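You operate a simulated robot arm through the tools that you are given. There is no shell and no other tool.

You run a simulated robot arm. Do the job below in one go: nothing can be reset, and whatever is moved stays where it is left.

## Task
Read both bolts of the grey rack under the lit lens; move the 12.9 bolt to the red rack.
Fine: lamp off and lens swung back after.

Only the result counts: the job must be done as asked and must still hold three seconds after the hand-in. Knocking over, shifting, dropping, spilling or breaking anything else fails it.

## Robot
A 6-joint arm with a two-finger gripper, fixed in place. Base frame: the origin is at the foot of the arm, x ahead of it, y to its left, z up; the work surface is at about z = 860. Readings come in mm, degrees, newtons and seconds.
Its first joint turns from -166.0 to 166.0 degrees. Payload 3.43 kg.
The TCP is the grasp point between the finger pads, 20 mm short of the fingertips. In the tool frame z runs along the fingers and y along their closing line. Largest opening 190 mm; the body of the gripper starts 248 mm behind the TCP.
Orientation is that of the tool frame in the base frame, as a unit quaternion [x, y, z, w]. With the fingers straight down and closing along the base's y, the tool's x points along the base's -x, its y along +y and its z along -z.

## Interface
- The arm moves only by the tool apply_moves. Its argument "increments" is one flat list of numbers, 7 for each row, row after row: the shift along the base's x, y, z in mm, then the turn, a rotation vector about the base's x, y, z in degrees, then the gripper command, from -1 (shut) to 1 (fully open), values between in proportion. In form: [dx, dy, dz, wx, wy, wz, gripper, dx, dy, dz, wx, wy, wz, gripper, ...]. A call has 1 to 20 rows; each row shifts and turns the commanded pose from where the row before left it. Rows are played at 5 a second. More than 50 mm and 8.6 degrees between two rows, or a gripper value outside its range, and nothing of the call is played. Where a pose cannot be reached the arm comes as near as it can. A force on the tool above 90 N (or 10 N above the force at the start of the call, whichever is more), or a blocked arm, ends the call early, and 0.2 s more pass. The fingers move at their own pace (about 153 mm/s each) and stop on an object; they squeeze with about 40 N. The grip force told is the motor's: it shows also when the fingers shut on nothing. Time passes only in rows, and 0.2 s behind the last, so rows that do not move let the fingers close. It gives the time, the measured TCP pose, the force on the tool (base axes), the opening and the grip force at its end, in the units of the frame above (readings bear some noise), with the torque about the TCP (base axes, N m) and any sound that the robot's microphone picked up, and new pictures: "pictures" is both (left out), scene, wrist or none.
- Cameras (640 x 400 px; columns grow to the right, rows downward): "scene" is fixed at [49.7, -501.2, 1548.9]; the picture's right is [-0.66, 0.75, 0.00], its down [0.56, 0.50, -0.66] and it looks along [-0.50, -0.44, -0.75] (base axes); focal length 214 px, centre (320, 200). "wrist" rides on the gripper at [70, -8, -288] in the tool frame; the picture's right is [0.12, 0.99, 0.00], its down [-0.96, 0.12, -0.25] and it looks along [-0.25, 0.03, 0.97] (tool axes); focal length 261 px, centre (320, 200). There is no depth. A picture from a camera that has moved, and an enlarged one, comes with that camera's place and axes in the base frame and with its lens.
- move_column(by): slides the trunk up (or, below 0, down) by that many mm; the arm rides with it, the base frame stays. It gives what a move gives, with no picture.
- close_up(camera, box): a new picture of the part [left, top, right, bottom] of that camera's present view, enlarged. The clock stands still meanwhile.
- finish_job(): hands the job in; it is judged then, once.

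Places have to be worked out from the pictures, the camera data and where the tool is seen. Open the gripper and draw the arm clear of the work before you hand the job in, unless the task says otherwise.

The tools are called as name(argument=value, ...) on one line, values as JSON. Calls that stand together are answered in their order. apply_moves: Moves the arm, as the interface text tells. Its arguments: {"type":"object","properties":{"increments":{"type":"array","items":{"type":"number"}},"pictures":{"type":"string","enum":["both","scene","wrist","none"]}},"required":["increments"]} The other tools are called the same way: move_column (by) slides the trunk up or down; close_up (camera, box) takes an enlarged picture of a part of a camera's view; finish_job () hands the job in.

At the start:

```text
t: 0.0
ee_pos: [583.0, 160.9, 1290.8]
orientation: [0.0, 1.0, -0.001, 0.0]
ft_force: [-1.3, 0.0, -0.5]
ft_torque: [0.0, 0.03, -0.01]
gripper_width: 190.0
gripper_force: 0.0
trunk travel left (down, up): [-300.0, 140.0]
```

scene: 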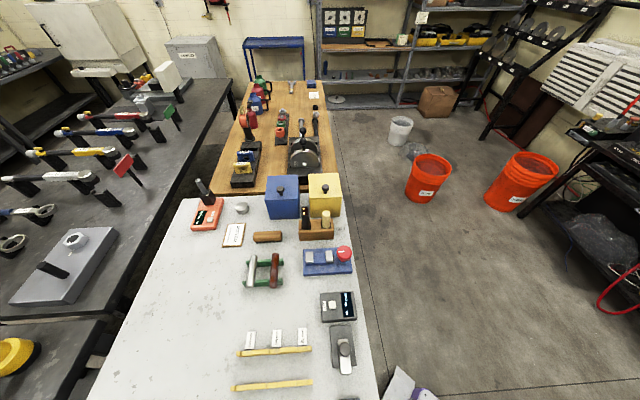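
wrist: 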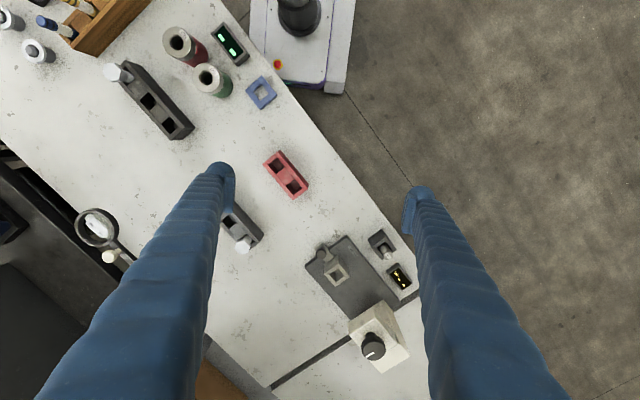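

I start by enlarging the views to identify the racks, the lens and its lamp switch.

close_up(camera="wrist", box=[0, 0, 320, 200])

close_up(camera="wrist", box=[200, 130, 440, 280])

close_up(camera="wrist", box=[240, 210, 480, 400])

close_up(camera="wrist", box=[0, 160, 240, 310])

close_up(camera="scene", box=[160, 160, 400, 400])

```text
2.00 times, centred on (160, 100) of wrist
camera zoom: at [512.9, 153.5, 1576.8], right [-0.12, 0.99, 0.0], down [0.96, 0.12, 0.25], along [0.25, 0.03, -0.97], focal length 521 px, centre (640, 400)
```

zoom: 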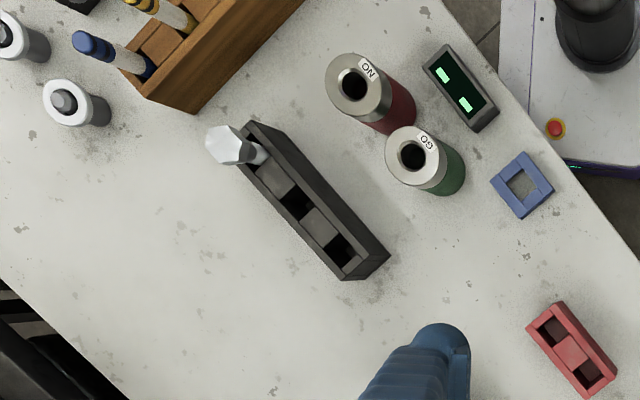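

```text
2.67 times, centred on (320, 205) of wrist
camera zoom: at [512.9, 153.5, 1576.8], right [-0.12, 0.99, 0.0], down [0.96, 0.12, 0.25], along [0.25, 0.03, -0.97], focal length 695 px, centre (320, 187)
```

zoom: 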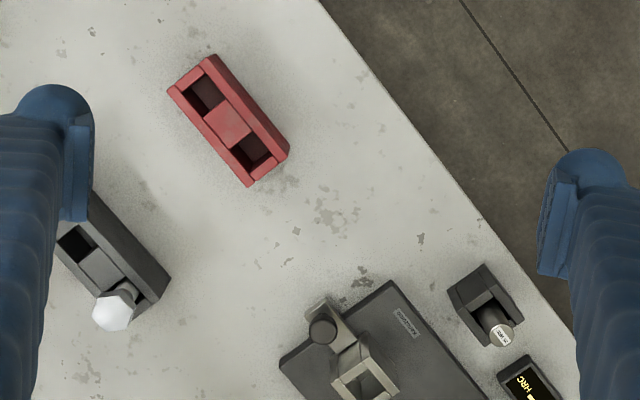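

```text
2.11 times, centred on (360, 305) of wrist
camera zoom: at [512.9, 153.5, 1576.8], right [-0.12, 0.99, 0.0], down [0.96, 0.12, 0.25], along [0.25, 0.03, -0.97], focal length 549 px, centre (236, -21)
```

zoom: 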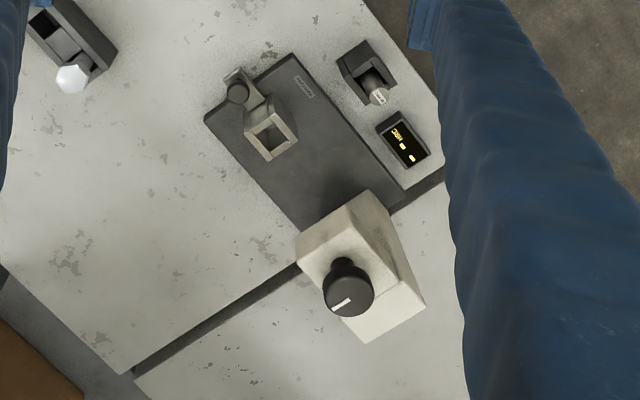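

```text
2.67 times, centred on (120, 235) of wrist
camera zoom: at [512.9, 153.5, 1576.8], right [-0.12, 0.99, 0.0], down [0.96, 0.12, 0.25], along [0.25, 0.03, -0.97], focal length 695 px, centre (853, 107)
```

zoom: 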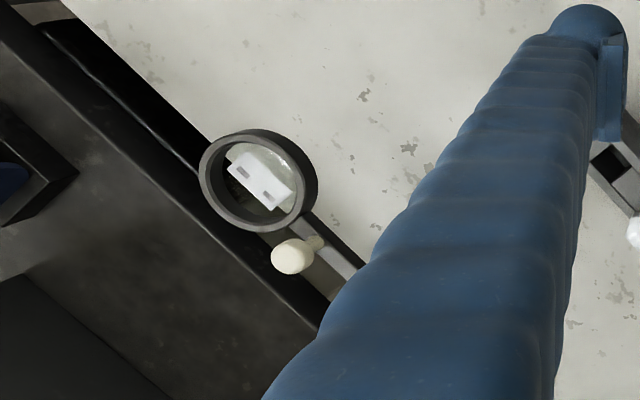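

```text
1.67 times, centred on (280, 280) of scene
camera zoom: at [49.7, -501.2, 1548.9], right [-0.66, 0.75, 0.0], down [0.56, 0.5, -0.66], along [-0.5, -0.44, -0.75], focal length 358 px, centre (387, 67)
```

zoom: 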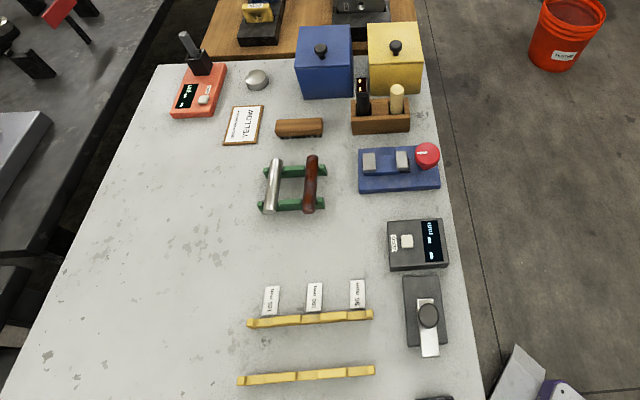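

The wrist view shows a slanted bench with the red rack (~[639,71]), a grey rack near the left finger and the magnifier lens to the left. I move the arm toward -y at this height for a better look at the lens and grey rack.

apply_moves(increments=[0, -50, 0, 0, 0, 0, 1, 0, -50, 0, 0, 0, 0, 1, 0, -50, 0, 0, 0, 0, 1, 0, -50, 0, 0, 0, 0, 1, 0, -50, 0, 0, 0, 0, 1, 0, -50, 0, 0, 0, 0, 1, 0, 0, 0, 0, 0, 0, 1], pictures="both")

```text
t: 1.6
ee_pos: [581.9, -137.7, 1291.1]
orientation: [0.001, 1.0, -0.001, 0.0]
ft_force: [-0.7, -0.5, -0.3]
ft_torque: [0.06, -0.01, 0.0]
gripper_width: 190.2
gripper_force: 0.1
trunk travel left (down, up): [-300.0, 140.0]
camera wrist: at [512.0, -146.5, 1577.0], right [-0.12, 0.99, 0.0], down [0.96, 0.12, 0.25], along [0.25, 0.03, -0.97], focal length 261 px, centre (320, 200)
```

scene: 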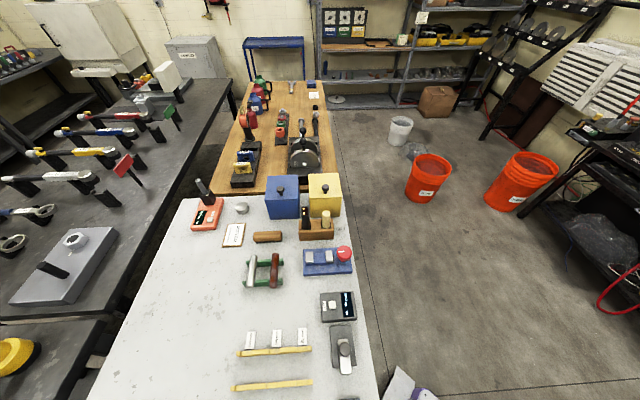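
wrist: 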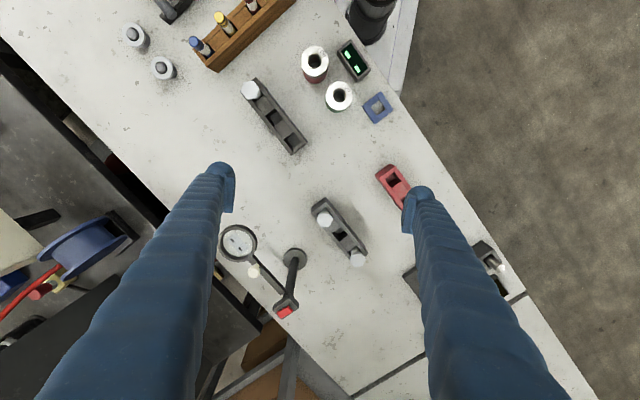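

The grey rack with two bolts and the magnifier (post, arm, red button, knob, ring) are now visible; I enlarge them.

close_up(camera="wrist", box=[210, 190, 370, 340])

close_up(camera="wrist", box=[230, 60, 430, 220])

close_up(camera="wrist", box=[295, 180, 375, 280])

```text
2.67 times, centred on (290, 265) of wrist
camera zoom: at [512.0, -146.5, 1577.0], right [-0.12, 0.99, 0.0], down [0.96, 0.12, 0.25], along [0.25, 0.03, -0.97], focal length 695 px, centre (400, 27)
```

zoom: 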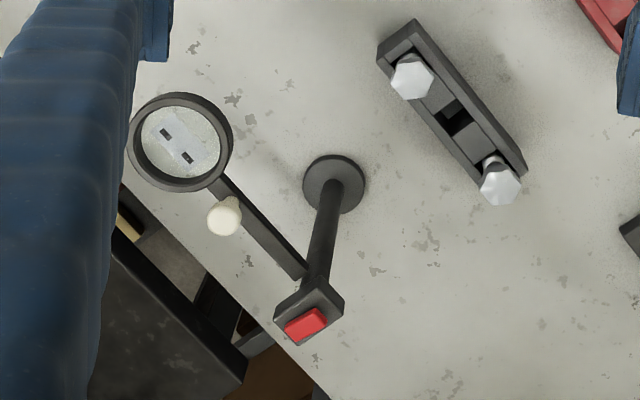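

```text
2.50 times, centred on (330, 140) of wrist
camera zoom: at [512.0, -146.5, 1577.0], right [-0.12, 0.99, 0.0], down [0.96, 0.12, 0.25], along [0.25, 0.03, -0.97], focal length 652 px, centre (295, 350)
```

zoom: 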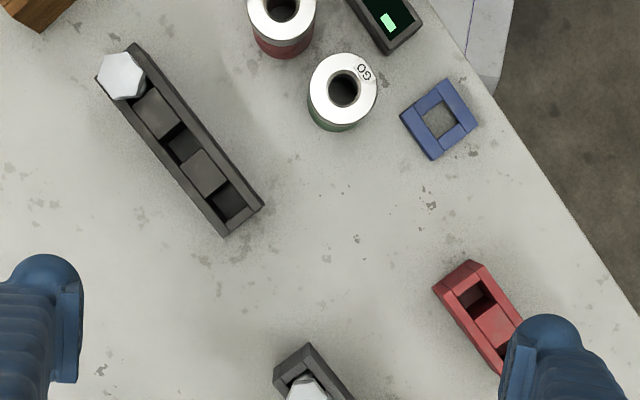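

```text
4.00 times, centred on (335, 230) of wrist
camera zoom: at [512.0, -146.5, 1577.0], right [-0.12, 0.99, 0.0], down [0.96, 0.12, 0.25], along [0.25, 0.03, -0.97], focal length 1043 px, centre (260, 80)
```

zoom: 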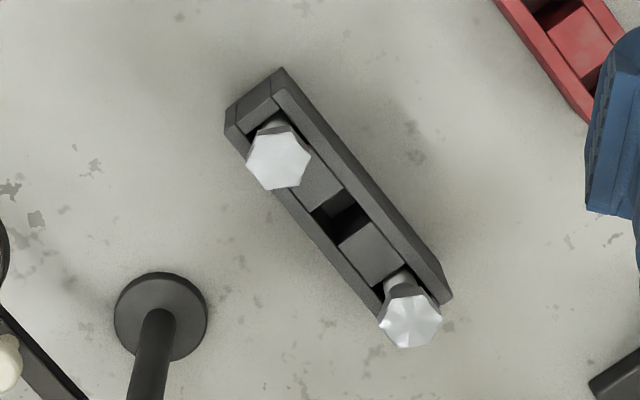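

Close-ups seem rendered at true resolution, so I zoom far in on the button, the knob, the ring and the bolt heads.

close_up(camera="wrist", box=[270, 290, 302, 325])

close_up(camera="wrist", box=[215, 220, 275, 280])

close_up(camera="wrist", box=[312, 205, 342, 235])

close_up(camera="wrist", box=[340, 240, 370, 270])

close_up(camera="scene", box=[240, 300, 400, 400])

```text
11.43 times, centred on (286, 308) of wrist
camera zoom: at [512.0, -146.5, 1577.0], right [-0.12, 0.99, 0.0], down [0.96, 0.12, 0.25], along [0.25, 0.03, -0.97], focal length 2979 px, centre (709, -1029)
```

zoom: 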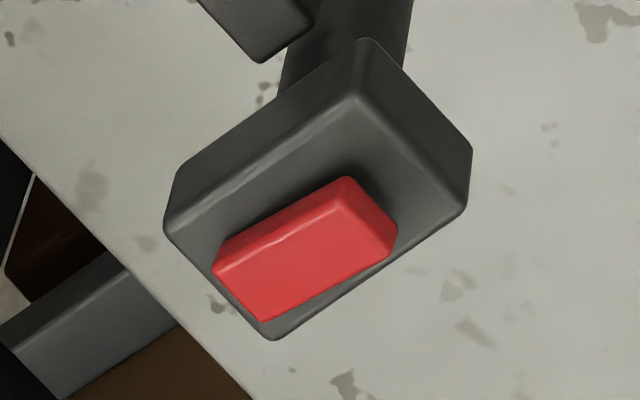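

```text
6.67 times, centred on (245, 250) of wrist
camera zoom: at [512.0, -146.5, 1577.0], right [-0.12, 0.99, 0.0], down [0.96, 0.12, 0.25], along [0.25, 0.03, -0.97], focal length 1738 px, centre (820, -133)
```

zoom: 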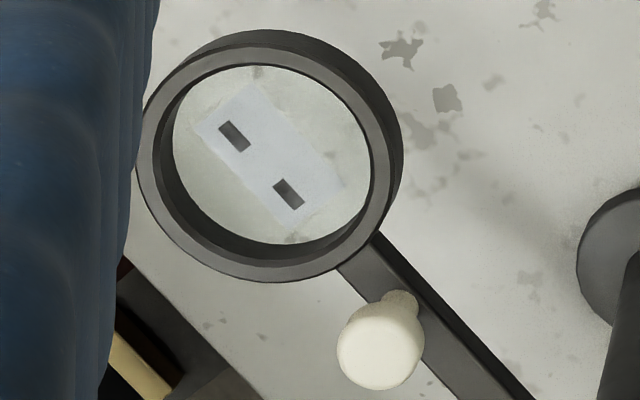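

```text
13.33 times, centred on (327, 220) of wrist
camera zoom: at [512.0, -146.5, 1577.0], right [-0.12, 0.99, 0.0], down [0.96, 0.12, 0.25], along [0.25, 0.03, -0.97], focal length 3475 px, centre (227, -67)
```

zoom: 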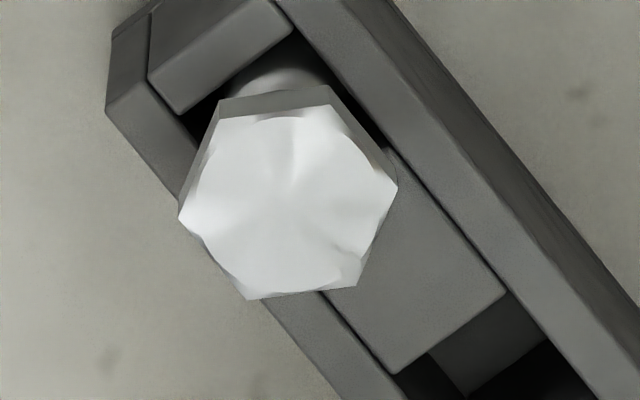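

```text
13.33 times, centred on (355, 255) of wrist
camera zoom: at [512.0, -146.5, 1577.0], right [-0.12, 0.99, 0.0], down [0.96, 0.12, 0.25], along [0.25, 0.03, -0.97], focal length 3475 px, centre (-147, -533)
```

zoom: 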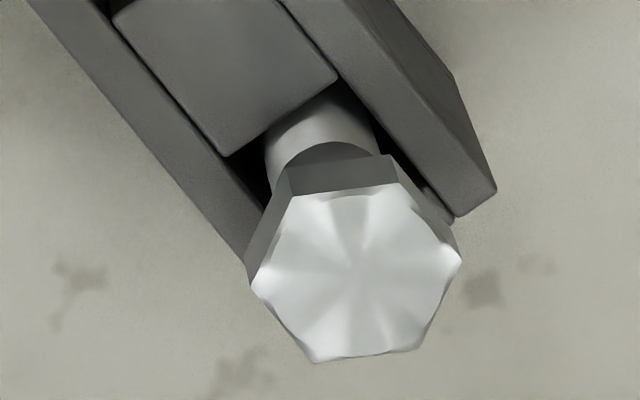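

```text
4.00 times, centred on (320, 350) of scene
camera zoom: at [49.7, -501.2, 1548.9], right [-0.66, 0.75, 0.0], down [0.56, 0.5, -0.66], along [-0.5, -0.44, -0.75], focal length 858 px, centre (320, -400)
```

zoom: 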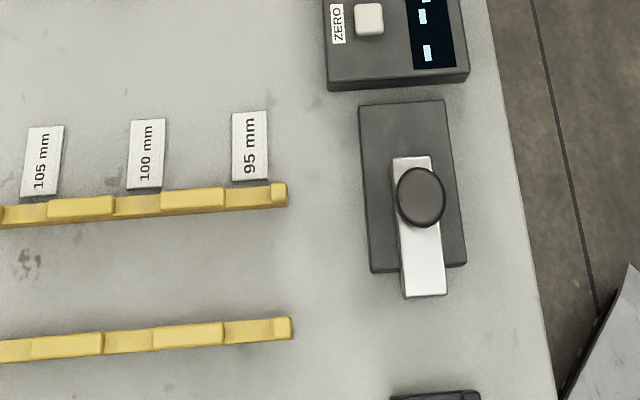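

Through the lens a small label with two bars shows (nothing read yet); knob stands on the arm at about [802,-247,1100], the red button on the post top near [887,-175,1103]. I move forward for a second viewpoint to triangulate heights.

apply_moves(increments=[45, 15, 0, 0, 0, 0, 1, 45, 15, 0, 0, 0, 0, 1, 45, 10, 0, 0, 0, 0, 1, 0, 0, 0, 0, 0, 0, 1], pictures="wrist")

```text
t: 2.6
ee_pos: [714.9, -97.1, 1293.7]
orientation: [-0.001, 1.0, -0.001, 0.001]
ft_force: [0.0, 0.9, 0.3]
ft_torque: [0.01, -0.08, -0.01]
gripper_width: 189.9
gripper_force: 0.1
trunk travel left (down, up): [-300.0, 140.0]
camera wrist: at [643.8, -104.3, 1580.0], right [-0.12, 0.99, 0.0], down [0.96, 0.12, 0.25], along [0.25, 0.03, -0.97], focal length 261 px, centre (320, 200)
```

wrist: 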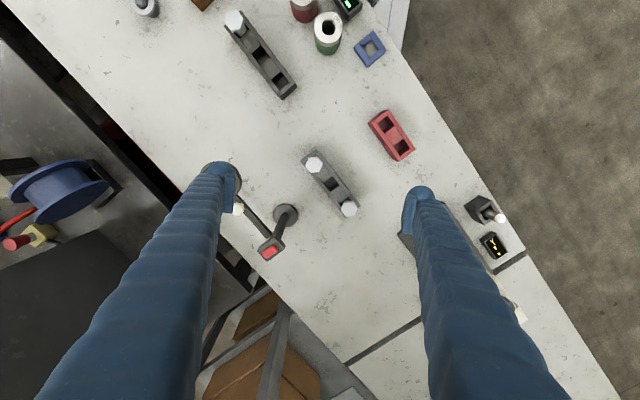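

From here the button, knob, grey rack and red rack are all in view; I enlarge each for triangulation.

close_up(camera="wrist", box=[225, 190, 305, 270])

close_up(camera="wrist", box=[290, 140, 370, 220])

close_up(camera="wrist", box=[355, 100, 425, 170])

```text
5.00 times, centred on (265, 230) of wrist
camera zoom: at [643.8, -104.3, 1580.0], right [-0.12, 0.99, 0.0], down [0.96, 0.12, 0.25], along [0.25, 0.03, -0.97], focal length 1303 px, centre (595, 50)
```

zoom: 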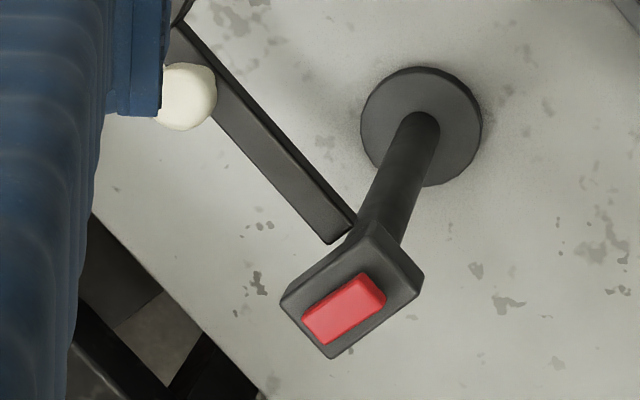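

```text
5.00 times, centred on (330, 180) of wrist
camera zoom: at [643.8, -104.3, 1580.0], right [-0.12, 0.99, 0.0], down [0.96, 0.12, 0.25], along [0.25, 0.03, -0.97], focal length 1303 px, centre (270, 300)
```

zoom: 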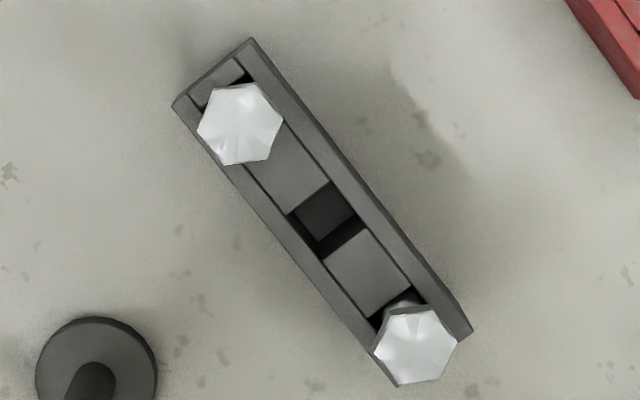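

```text
5.71 times, centred on (390, 135) of wrist
camera zoom: at [643.8, -104.3, 1580.0], right [-0.12, 0.99, 0.0], down [0.96, 0.12, 0.25], along [0.25, 0.03, -0.97], focal length 1489 px, centre (-80, 571)
```

zoom: 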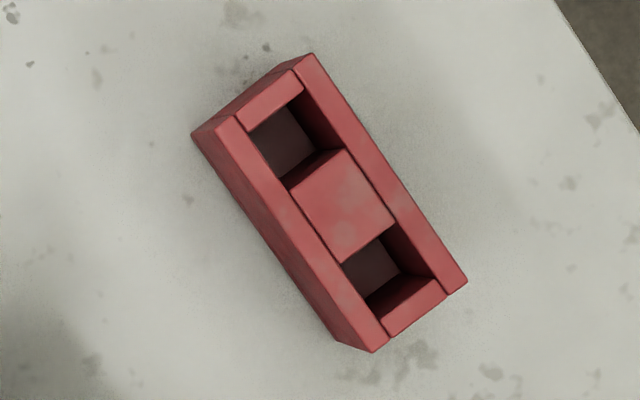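

Triangulation puts the button top at about [884,-175,1108], ring centre [765,-296,1051] (arm at ~226° about the post, radius ~169), knob [813,-250,1080], and bolt heads at A [717,-110], B [811,-13] with tops near z 975. I close the fingers and move above the button.

apply_moves(increments=[40, -20, 0, 0, 0, 0, -1, 40, -20, 0, 0, 0, 0, -1, 43, -20, 0, 0, 0, 0, -1, 43, -18, 0, 0, 0, 0, -1, 0, 0, -45, 0, 0, 0, -1, 0, 0, -45, 0, 0, 0, -1, 0, 0, 0, 0, 0, 0, -1], pictures="wrist")

```text
t: 4.2
ee_pos: [885.2, -179.3, 1202.1]
orientation: [0.0, 1.0, 0.0, 0.001]
ft_force: [0.6, -0.3, 0.5]
ft_torque: [0.05, -0.08, 0.01]
gripper_width: 0.0
gripper_force: 34.2
trunk travel left (down, up): [-300.0, 140.0]
camera wrist: at [814.0, -186.5, 1488.3], right [-0.12, 0.99, 0.0], down [0.96, 0.12, 0.25], along [0.25, 0.03, -0.97], focal length 261 px, centre (320, 200)
```

wrist: 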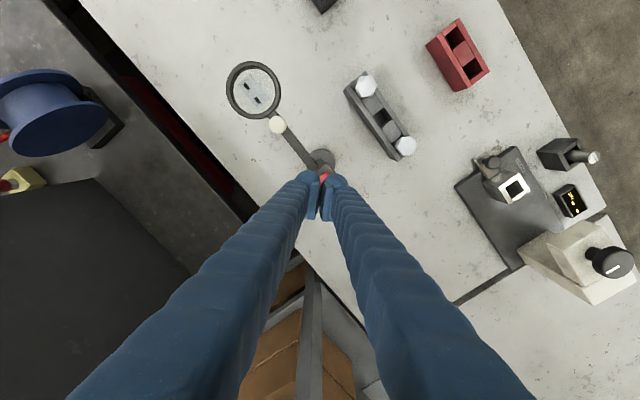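

I zoom on the fingers above the button to check alignment.

close_up(camera="wrist", box=[280, 140, 360, 230])

close_up(camera="wrist", box=[210, 50, 330, 180])

close_up(camera="wrist", box=[340, 10, 500, 170])

```text
4.44 times, centred on (320, 185) of wrist
camera zoom: at [814.0, -186.5, 1488.3], right [-0.12, 0.99, 0.0], down [0.96, 0.12, 0.25], along [0.25, 0.03, -0.97], focal length 1158 px, centre (320, 267)
```

zoom: 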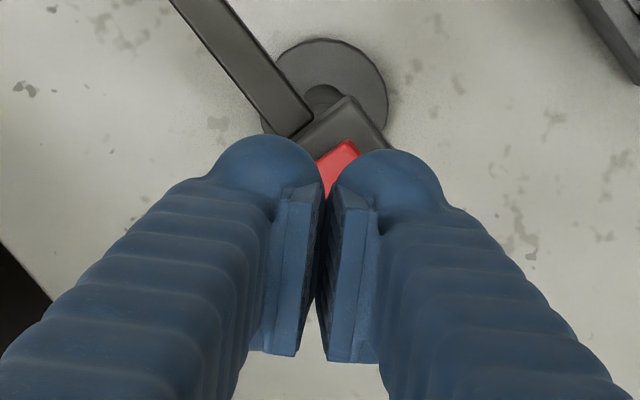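

```text
3.08 times, centred on (270, 115) of wrist
camera zoom: at [814.0, -186.5, 1488.3], right [-0.12, 0.99, 0.0], down [0.96, 0.12, 0.25], along [0.25, 0.03, -0.97], focal length 802 px, centre (474, 462)
```

zoom: 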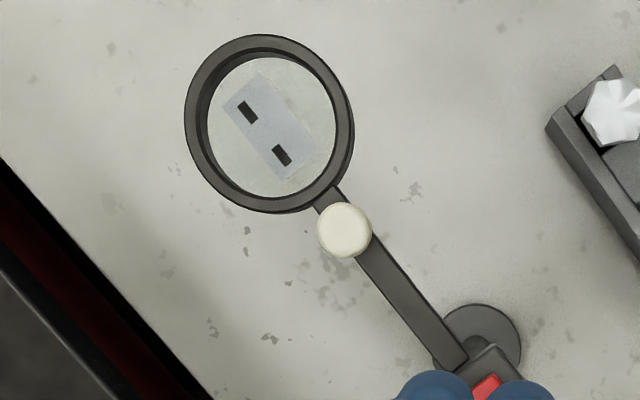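

```text
2.50 times, centred on (420, 90) of wrist
camera zoom: at [814.0, -186.5, 1488.3], right [-0.12, 0.99, 0.0], down [0.96, 0.12, 0.25], along [0.25, 0.03, -0.97], focal length 652 px, centre (70, 475)
```

zoom: 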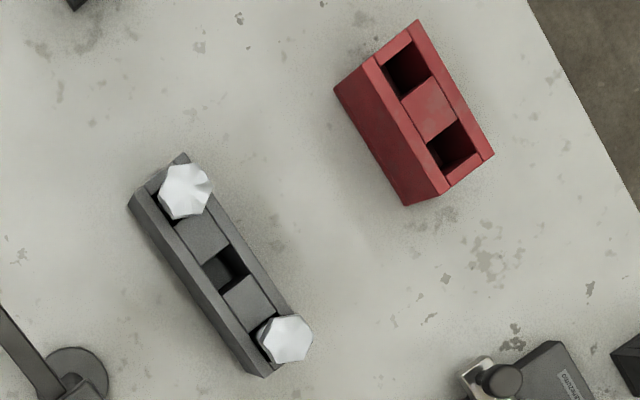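

Fingers line up over the button (only its far corner shows). I descend to just above it and then in small steps.

apply_moves(increments=[0, 2, -30, 0, 0, 0, -1, 0, 0, -28, 0, 0, 0, -1, 0, 0, 0, 0, 0, 0, -1], pictures="wrist")

```text
t: 5.0
ee_pos: [884.5, -175.2, 1142.3]
orientation: [0.0, 1.0, -0.001, 0.0]
ft_force: [-0.5, 0.3, 1.3]
ft_torque: [-0.03, -0.03, 0.0]
gripper_width: 0.1
gripper_force: 34.1
trunk travel left (down, up): [-300.0, 140.0]
camera wrist: at [814.2, -183.4, 1427.8], right [-0.12, 0.99, 0.0], down [0.96, 0.12, 0.25], along [0.25, 0.03, -0.97], focal length 261 px, centre (320, 200)
```

wrist: 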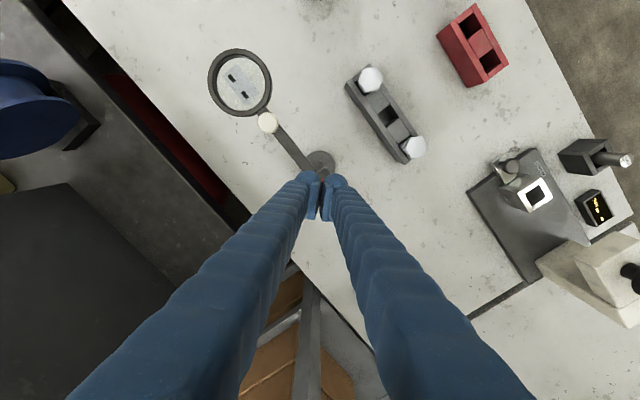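

Now I step down 2–3 mm at a time, watching for force and the lens lighting.

apply_moves(increments=[0, 0, -4, 0, 0, 0, -1, 0, 0, -4, 0, 0, 0, -1, 0, 0, -3, 0, 0, 0, -1, 0, 0, 0, 0, 0, 0, -1], pictures="wrist")

```text
t: 6.0
ee_pos: [885.1, -175.9, 1130.1]
orientation: [0.0, 1.0, 0.0, -0.001]
ft_force: [-0.6, 0.2, 0.4]
ft_torque: [-0.01, -0.03, -0.03]
gripper_width: 0.3
gripper_force: 34.1
trunk travel left (down, up): [-300.0, 140.0]
camera wrist: at [814.1, -183.3, 1416.9], right [-0.12, 0.99, 0.0], down [0.96, 0.12, 0.25], along [0.24, 0.03, -0.97], focal length 261 px, centre (320, 200)
```

wrist: 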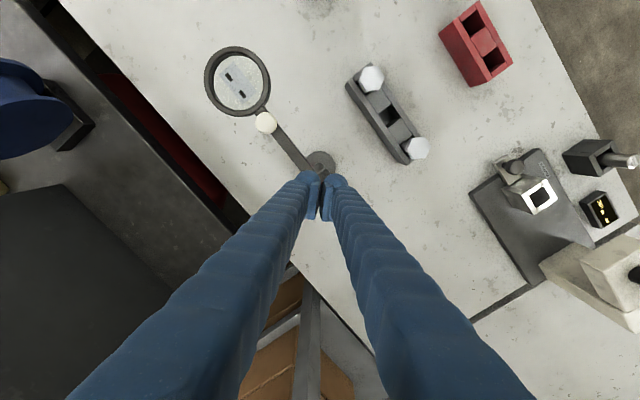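

No force yet; I keep going down in 2 mm steps.

apply_moves(increments=[0, 0, -2, 0, 0, 0, -1, 0, 0, -2, 0, 0, 0, -1, 0, 0, -2, 0, 0, 0, -1, 0, 0, 0, 0, 0, 0, -1], pictures="wrist")

```text
t: 7.0
ee_pos: [883.7, -175.0, 1125.0]
orientation: [0.0, 1.0, -0.001, -0.001]
ft_force: [-0.9, 0.6, 2.1]
ft_torque: [0.04, 0.03, -0.01]
gripper_width: 6.1
gripper_force: 34.4
trunk travel left (down, up): [-300.0, 140.0]
camera wrist: at [813.8, -183.0, 1411.7], right [-0.12, 0.99, 0.0], down [0.96, 0.12, 0.25], along [0.24, 0.03, -0.97], focal length 261 px, centre (320, 200)
```

wrist: 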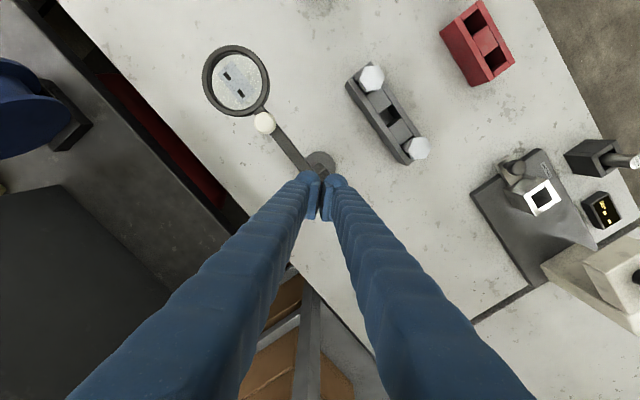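

The gripper width rose to 6 mm, so the button may be wedging between the tips; I take a closer look before continuing.

close_up(camera="wrist", box=[295, 145, 345, 225])

close_up(camera="wrist", box=[200, 40, 280, 140])

```text
5.00 times, centred on (320, 185) of wrist
camera zoom: at [813.8, -183.0, 1411.7], right [-0.12, 0.99, 0.0], down [0.96, 0.12, 0.25], along [0.24, 0.03, -0.97], focal length 1303 px, centre (320, 275)
```

zoom: 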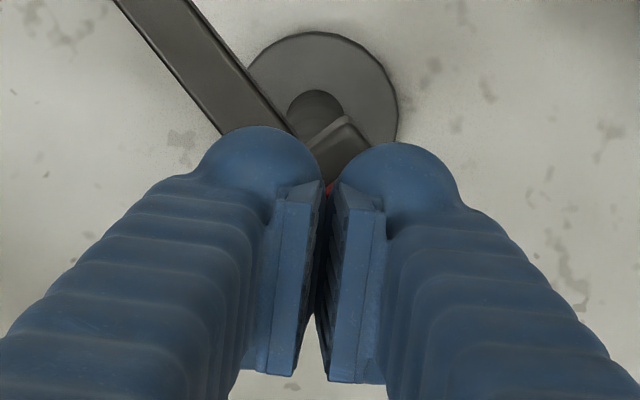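

```text
4.00 times, centred on (240, 90) of wrist
camera zoom: at [813.8, -183.0, 1411.7], right [-0.12, 0.99, 0.0], down [0.96, 0.12, 0.25], along [0.24, 0.03, -0.97], focal length 1043 px, centre (640, 640)
```

zoom: 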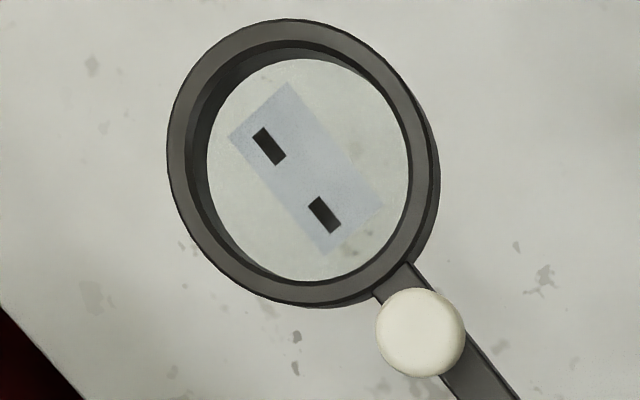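

The red button's corner sits right in the gap between the two tips, so I back off and will press with one finger instead: open to 60 mm and put the -y finger over the button.

apply_moves(increments=[0, 0, 20, 0, 0, 0, -1, 0, 0, 15, 0, 0, 0, -0.37, 0, 39, 0, 0, 0, 0, -0.37, 0, 0, 0, 0, 0, 0, -0.37], pictures="wrist")

close_up(camera="wrist", box=[220, 120, 380, 240])

```text
t: 8.0
ee_pos: [886.1, -134.2, 1161.0]
orientation: [0.0, 1.0, 0.001, 0.0]
ft_force: [0.4, 0.6, 0.1]
ft_torque: [-0.21, 0.04, 0.01]
gripper_width: 59.8
gripper_force: 0.1
trunk travel left (down, up): [-300.0, 140.0]
camera wrist: at [816.0, -141.8, 1446.5], right [-0.12, 0.99, 0.0], down [0.96, 0.12, 0.25], along [0.24, 0.03, -0.97], focal length 261 px, centre (320, 200)
```

wrist: 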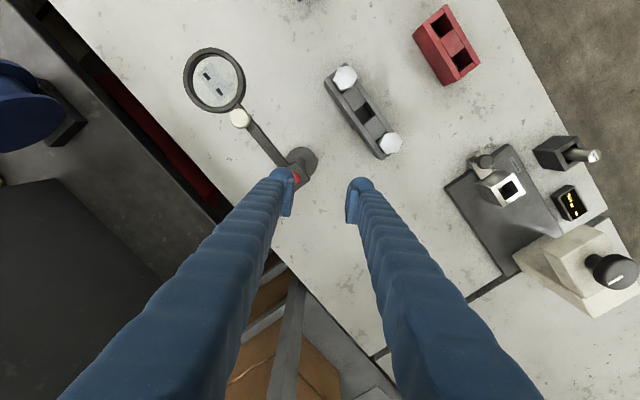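

```text
3.33 times, centred on (300, 180) of wrist
camera zoom: at [816.0, -141.8, 1446.5], right [-0.12, 0.99, 0.0], down [0.96, 0.12, 0.25], along [0.24, 0.03, -0.97], focal length 869 px, centre (387, 267)
```

zoom: 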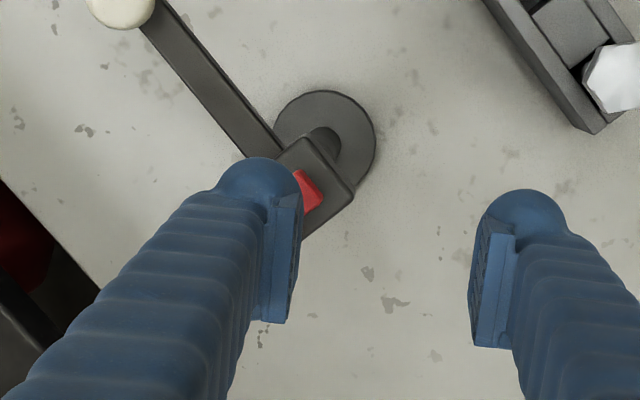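

The -y finger is over the button. I descend to just above contact and then press in 2 mm steps.

apply_moves(increments=[-2, 0, -25, 0, 0, 0, -0.37, 0, 0, -5, 0, 0, 0, -0.37, 0, 0, -3, 0, 0, 0, -0.37, 0, 0, -2, 0, 0, 0, -0.37, 0, 0, -2, 0, 0, 0, -0.37, 0, 0, 0, 0, 0, 0, -0.37], pictures="wrist")

close_up(camera="wrist", box=[140, 40, 340, 220])

```text
t: 9.4
ee_pos: [883.0, -135.3, 1125.5]
orientation: [0.001, 1.0, 0.0, 0.0]
ft_force: [-2.8, 1.0, 11.6]
ft_torque: [-0.48, 0.08, -0.13]
gripper_width: 60.2
gripper_force: 0.7
trunk travel left (down, up): [-300.0, 140.0]
camera wrist: at [812.0, -143.7, 1411.4], right [-0.12, 0.99, 0.0], down [0.96, 0.12, 0.25], along [0.25, 0.03, -0.97], focal length 261 px, centre (320, 200)
```

wrist: 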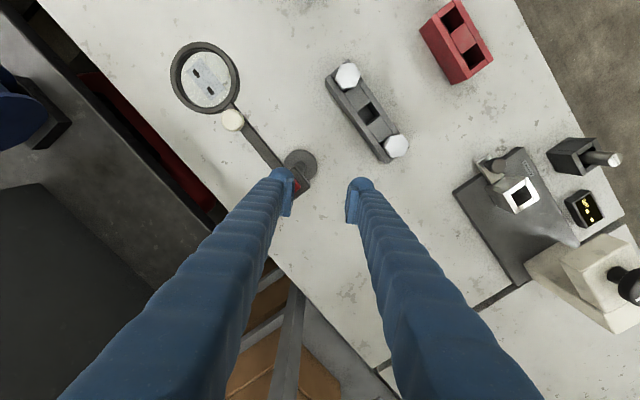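

```text
2.22 times, centred on (240, 130) of wrist
camera zoom: at [812.0, -143.7, 1411.4], right [-0.12, 0.99, 0.0], down [0.96, 0.12, 0.25], along [0.25, 0.03, -0.97], focal length 579 px, centre (498, 356)
```

zoom: 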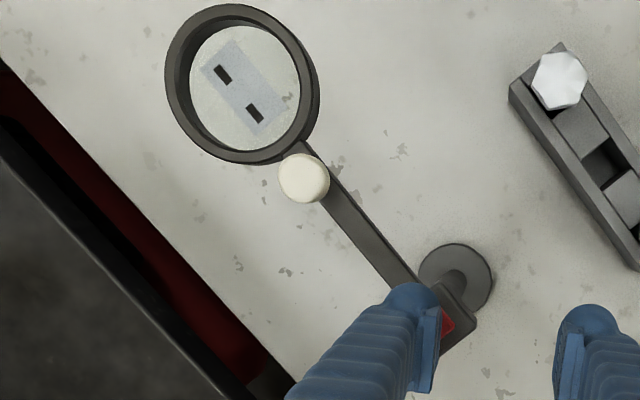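

Contact at 11.6 N; I press a little further to find the click.

apply_moves(increments=[0, 0, -2, 0, 0, 0, -0.37, 0, 0, 0, 0, 0, 0, -0.37], pictures="wrist")

close_up(camera="wrist", box=[140, 40, 340, 220])

```text
t: 10.0
ee_pos: [882.8, -136.2, 1125.2]
orientation: [0.0, 1.0, -0.001, 0.002]
ft_force: [0.8, 0.2, 26.5]
ft_torque: [-1.18, -0.01, 0.04]
gripper_width: 60.5
gripper_force: 0.4
trunk travel left (down, up): [-300.0, 140.0]
camera wrist: at [811.1, -143.4, 1410.9], right [-0.12, 0.99, 0.0], down [0.96, 0.12, 0.25], along [0.25, 0.03, -0.97], focal length 261 px, centre (320, 200)
```

wrist: 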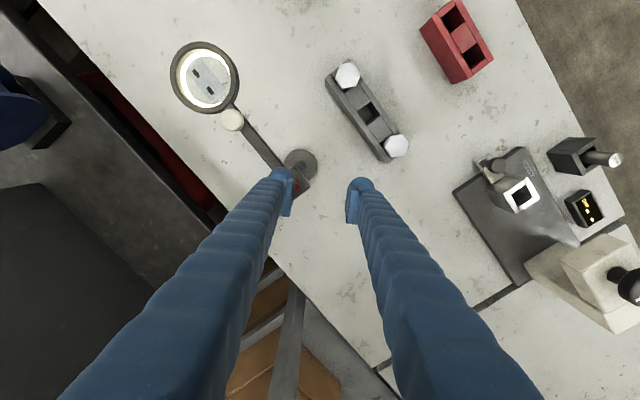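

```text
2.22 times, centred on (240, 130) of wrist
camera zoom: at [811.1, -143.4, 1410.9], right [-0.12, 0.99, 0.0], down [0.96, 0.12, 0.25], along [0.25, 0.03, -0.97], focal length 579 px, centre (498, 356)
```

zoom: 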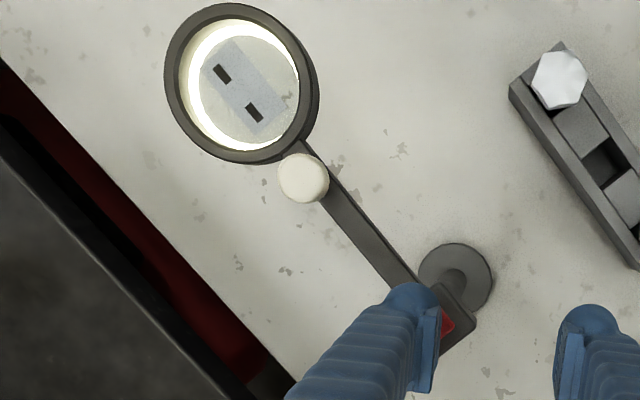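

The lamp ring lights up at ~26 N. I release, rise, and move above the arm's knob with the tool yawed +45° so the fingers straddle it tangentially.

apply_moves(increments=[0, 0, 35, 0, 0, 0, -0.37, 0, 0, 20, 0, 0, 0, -0.37, -12, -19, 0, 0, 0, 7.5, -0.474, -12, -19, 0, 0, 0, 7.5, -0.474, -12, -19, 0, 0, 0, 7.5, -0.474, -12, -19, 0, 0, 0, 7.5, -0.474, -12, -19, 0, 0, 0, 7.5, -0.474, -12, -19, 0, 0, 0, 7.5, -0.474, 0, 0, 0, 0, 0, 0, -0.474], pictures="wrist")

close_up(camera="wrist", box=[220, 60, 420, 260])

```text
t: 12.0
ee_pos: [811.2, -248.9, 1175.5]
orientation: [-0.383, 0.924, 0.001, 0.0]
ft_force: [0.1, 0.2, -0.1]
ft_torque: [0.02, -0.01, 0.01]
gripper_width: 50.3
gripper_force: 0.0
trunk travel left (down, up): [-300.0, 140.0]
camera wrist: at [768.6, -305.1, 1461.6], right [-0.79, 0.62, 0.0], down [0.6, 0.76, 0.25], along [0.15, 0.2, -0.97], focal length 261 px, centre (320, 200)
```

wrist: 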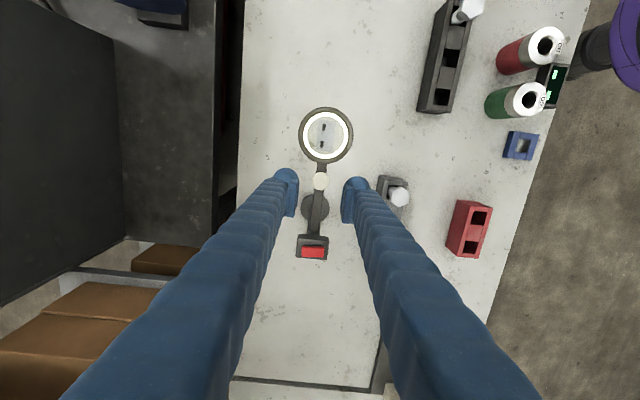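

```text
2.00 times, centred on (320, 160) of wrist
camera zoom: at [768.6, -305.1, 1461.6], right [-0.79, 0.62, 0.0], down [0.6, 0.76, 0.25], along [0.15, 0.2, -0.97], focal length 521 px, centre (320, 280)
```

zoom: 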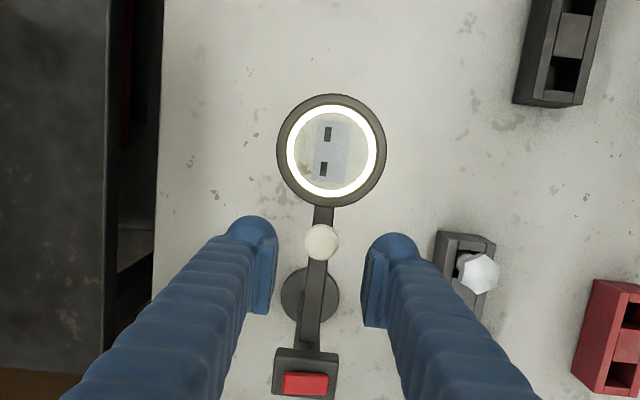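

The lamp stays lit and the knob is centred between the fingers. I lower the fingers around the knob (TCP ~1090).

apply_moves(increments=[0, 0, -45, 0, 0, 0, -0.474, 0, 0, -38, 0, 0, 0, -0.474, 0, 0, 0, 0, 0, 0, -0.474], pictures="wrist")

close_up(camera="wrist", box=[240, 60, 400, 260])

```text
t: 12.8
ee_pos: [811.0, -249.8, 1097.5]
orientation: [-0.383, 0.924, 0.0, 0.0]
ft_force: [1.5, -0.6, -0.5]
ft_torque: [-0.01, 0.02, 0.0]
gripper_width: 50.0
gripper_force: 0.1
trunk travel left (down, up): [-300.0, 140.0]
camera wrist: at [767.0, -304.6, 1382.2], right [-0.79, 0.62, 0.0], down [0.6, 0.76, 0.25], along [0.15, 0.19, -0.97], focal length 261 px, centre (320, 200)
```

wrist: 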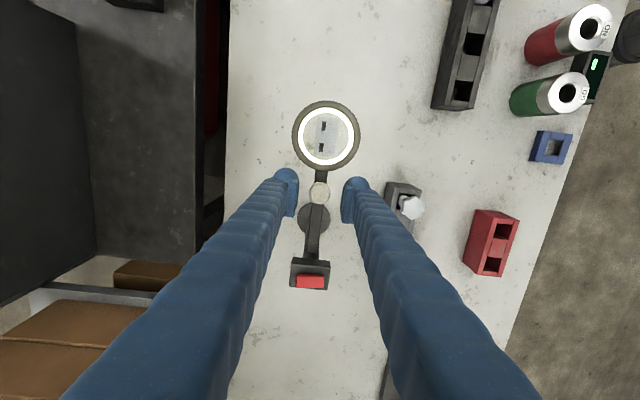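

```text
2.00 times, centred on (320, 160) of wrist
camera zoom: at [767.0, -304.6, 1382.2], right [-0.79, 0.62, 0.0], down [0.6, 0.76, 0.25], along [0.15, 0.19, -0.97], focal length 521 px, centre (320, 280)
```

zoom: 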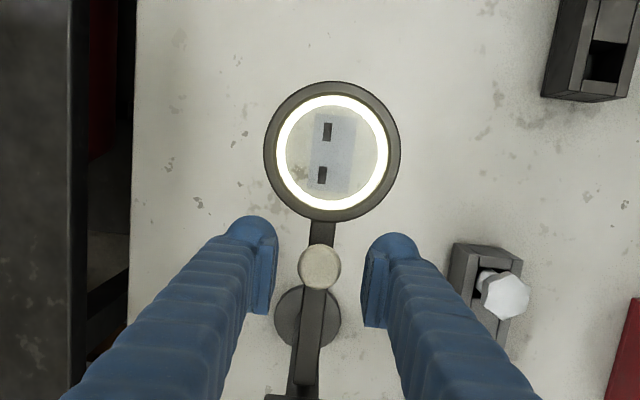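

The knob is well inside the finger gap. I narrow the gap to ~36 mm, lower 5 mm more, and swing the first 35° clockwise along the arc about the post.

apply_moves(increments=[0, 0, -5, 0, 0, 0, -0.621, 0, 0, 0, 0, 0, 0, -0.621, -8.5, 9.4, 0, 0, 0, -7, -0.621, -7.3, 10.4, 0, 0, 0, -7, -0.621, -6.0, 11.2, 0, 0, 0, -7, -0.621, -4.5, 11.9, 0, 0, 0, -7, -0.621, -3.1, 12.3, 0, 0, 0, -7, -0.621, 0, 0, 0, 0, 0, 0, -0.621], pictures="wrist")

```text
t: 14.6
ee_pos: [780.4, -195.0, 1088.4]
orientation: [-0.086, 0.996, 0.0, 0.0]
ft_force: [-0.6, 0.2, -0.5]
ft_torque: [-0.03, -0.01, 0.01]
gripper_width: 36.4
gripper_force: 0.2
trunk travel left (down, up): [-300.0, 140.0]
camera wrist: at [712.7, -214.4, 1375.1], right [-0.29, 0.96, 0.0], down [0.93, 0.28, 0.25], along [0.24, 0.07, -0.97], focal length 261 px, centre (320, 200)
```

wrist: 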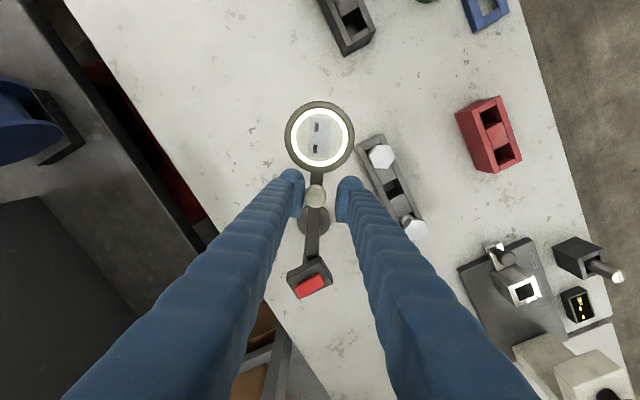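

The lens follows the fingers smoothly. I continue the arc to bring the ring over bolt A.

apply_moves(increments=[-1.6, 12.6, 0, 0, 0, -7, -0.621, 0, 12.7, 0, 0, 0, -7, -0.621, 1.5, 12.6, 0, 0, 0, -7, -0.621, 3.1, 12.3, 0, 0, 0, -7, -0.621, 4.5, 11.9, 0, 0, 0, -7, -0.621, 0, 0, 0, 0, 0, 0, -0.621], pictures="wrist")

close_up(camera="wrist", box=[270, 80, 370, 180])

```text
t: 16.0
ee_pos: [788.3, -133.0, 1089.6]
orientation: [0.217, 0.976, 0.0, 0.001]
ft_force: [-0.3, 0.4, -0.5]
ft_torque: [-0.04, 0.0, 0.02]
gripper_width: 36.3
gripper_force: 0.1
trunk travel left (down, up): [-300.0, 140.0]
camera wrist: at [721.6, -108.7, 1375.6], right [0.31, 0.95, 0.0], down [0.92, -0.3, 0.25], along [0.23, -0.08, -0.97], focal length 261 px, centre (320, 200)
```

wrist: 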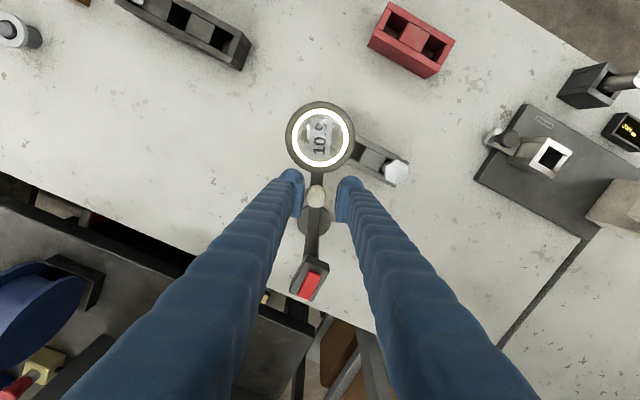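

```text
4.00 times, centred on (320, 130) of wrist
camera zoom: at [721.6, -108.7, 1375.6], right [0.31, 0.95, 0.0], down [0.92, -0.3, 0.25], along [0.23, -0.08, -0.97], focal length 1043 px, centre (320, 480)
```

zoom: 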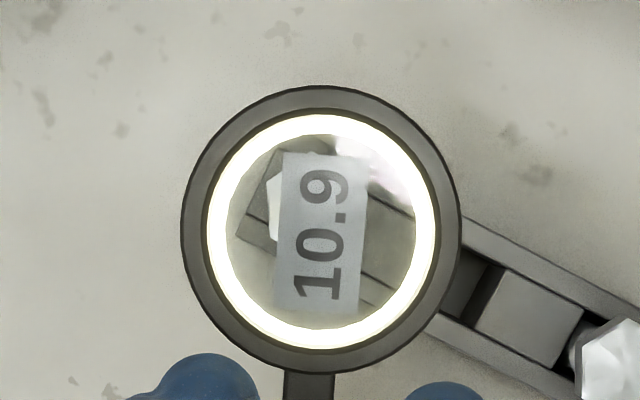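

Bolt A reads 10.9 under the lit lens. I continue the swing to bolt B.

apply_moves(increments=[5.9, 11.2, 0, 0, 0, -7, -0.621, 7.3, 10.4, 0, 0, 0, -7, -0.621, 8.5, 9.4, 0, 0, 0, -7, -0.621, 9.5, 8.4, 0, 0, 0, -7, -0.621, 10.6, 7.1, 0, 0, 0, -7, -0.621, 11.3, 5.8, 0, 0, 0, -7, -0.621, 4.3, 1.8, 0, 0, 0, -2.6, -0.621, 0, 0, 0, 0, 0, 0, -0.621], pictures="wrist")

close_up(camera="wrist", box=[270, 80, 370, 180])

```text
t: 17.8
ee_pos: [845.5, -77.6, 1088.7]
orientation: [0.571, 0.821, -0.001, -0.001]
ft_force: [-1.3, 0.1, -2.0]
ft_torque: [0.02, -0.03, -0.02]
gripper_width: 36.3
gripper_force: 0.1
trunk travel left (down, up): [-300.0, 140.0]
camera wrist: at [813.5, -13.9, 1374.3], right [0.89, 0.46, 0.0], down [0.44, -0.86, 0.25], along [0.11, -0.22, -0.97], focal length 261 px, centre (320, 200)
```

wrist: 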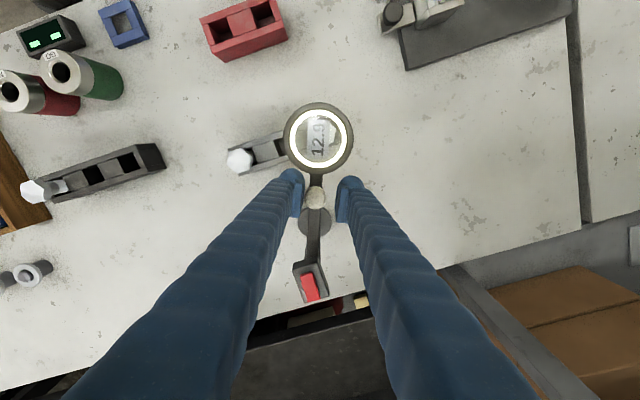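

```text
4.00 times, centred on (320, 130) of wrist
camera zoom: at [813.5, -13.9, 1374.3], right [0.89, 0.46, 0.0], down [0.44, -0.86, 0.25], along [0.11, -0.22, -0.97], focal length 1043 px, centre (320, 480)
```

zoom: 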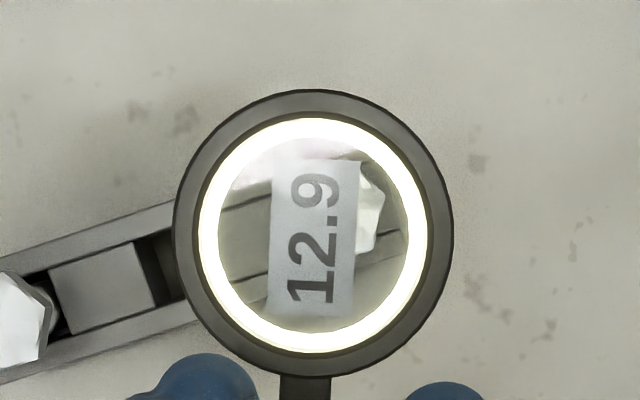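

Bolt B reads 12.9, so B at about [811,-13] is the one to move. I now swing the lens back along the same arc.

apply_moves(increments=[-4.3, -1.8, 0, 0, 0, 2.6, -0.621, -11.3, -5.8, 0, 0, 0, 7, -0.621, -10.6, -7.1, 0, 0, 0, 7, -0.621, -9.5, -8.4, 0, 0, 0, 7, -0.621, -8.5, -9.4, 0, 0, 0, 7, -0.621, -7.3, -10.4, 0, 0, 0, 7, -0.621, -5.9, -11.2, 0, 0, 0, 7, -0.621, -4.5, -11.9, 0, 0, 0, 7, -0.621, -3.1, -12.3, 0, 0, 0, 7, -0.621, -1.5, -12.6, 0, 0, 0, 7, -0.621, 0, -12.7, 0, 0, 0, 7, -0.621, 1.6, -12.6, 0, 0, 0, 7, -0.621, 3.1, -12.3, 0, 0, 0, 7, -0.621, 4.5, -11.9, 0, 0, 0, 7, -0.621, 6.0, -11.2, 0, 0, 0, 7, -0.621, 7.3, -10.4, 0, 0, 0, 7, -0.621, 0, 0, 0, 0, 0, 0, -0.621], pictures="wrist")

```text
t: 21.4
ee_pos: [801.7, -240.3, 1088.3]
orientation: [-0.326, 0.945, 0.001, -0.002]
ft_force: [-0.2, 0.3, -2.3]
ft_torque: [0.0, -0.04, -0.04]
gripper_width: 36.8
gripper_force: 0.4
trunk travel left (down, up): [-300.0, 140.0]
camera wrist: at [751.8, -290.4, 1374.7], right [-0.71, 0.71, 0.0], down [0.69, 0.68, 0.25], along [0.17, 0.17, -0.97], focal length 261 px, centre (320, 200)
```

wrist: 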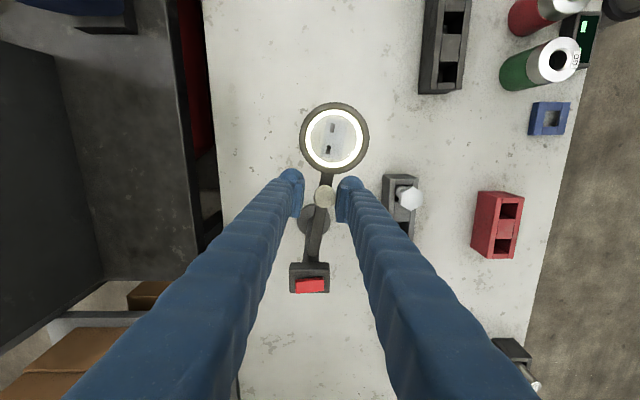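

The ring lags slightly behind as expected; I push the remaining ~10° to home in two small steps and compare.

apply_moves(increments=[8.5, -9.4, 0, 0, 0, 7, -0.621, 4.4, -4.1, 0, 0, 0, 3.3, -0.621, 0, 0, 0, 0, 0, 0, -0.621], pictures="wrist")

close_up(camera="wrist", box=[240, 60, 400, 260])

```text
t: 22.2
ee_pos: [814.8, -254.0, 1086.5]
orientation: [-0.409, 0.912, 0.0, -0.002]
ft_force: [-1.6, 1.0, -4.4]
ft_torque: [-0.04, -0.03, 0.02]
gripper_width: 37.2
gripper_force: 0.7
trunk travel left (down, up): [-300.0, 140.0]
camera wrist: at [774.7, -311.9, 1373.5], right [-0.82, 0.57, 0.0], down [0.55, 0.8, 0.25], along [0.14, 0.2, -0.97], focal length 261 px, centre (320, 200)
```

wrist: 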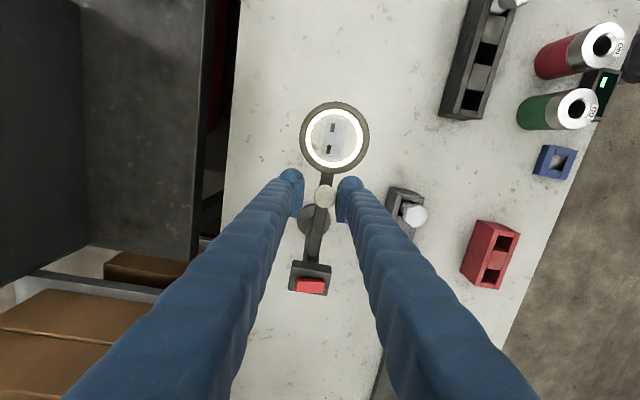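

```text
2.00 times, centred on (320, 160) of wrist
camera zoom: at [774.7, -311.9, 1373.5], right [-0.82, 0.57, 0.0], down [0.55, 0.8, 0.25], along [0.14, 0.2, -0.97], focal length 521 px, centre (320, 280)
```

zoom: 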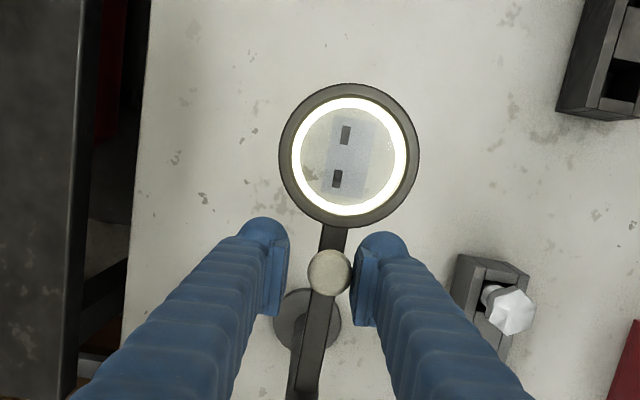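

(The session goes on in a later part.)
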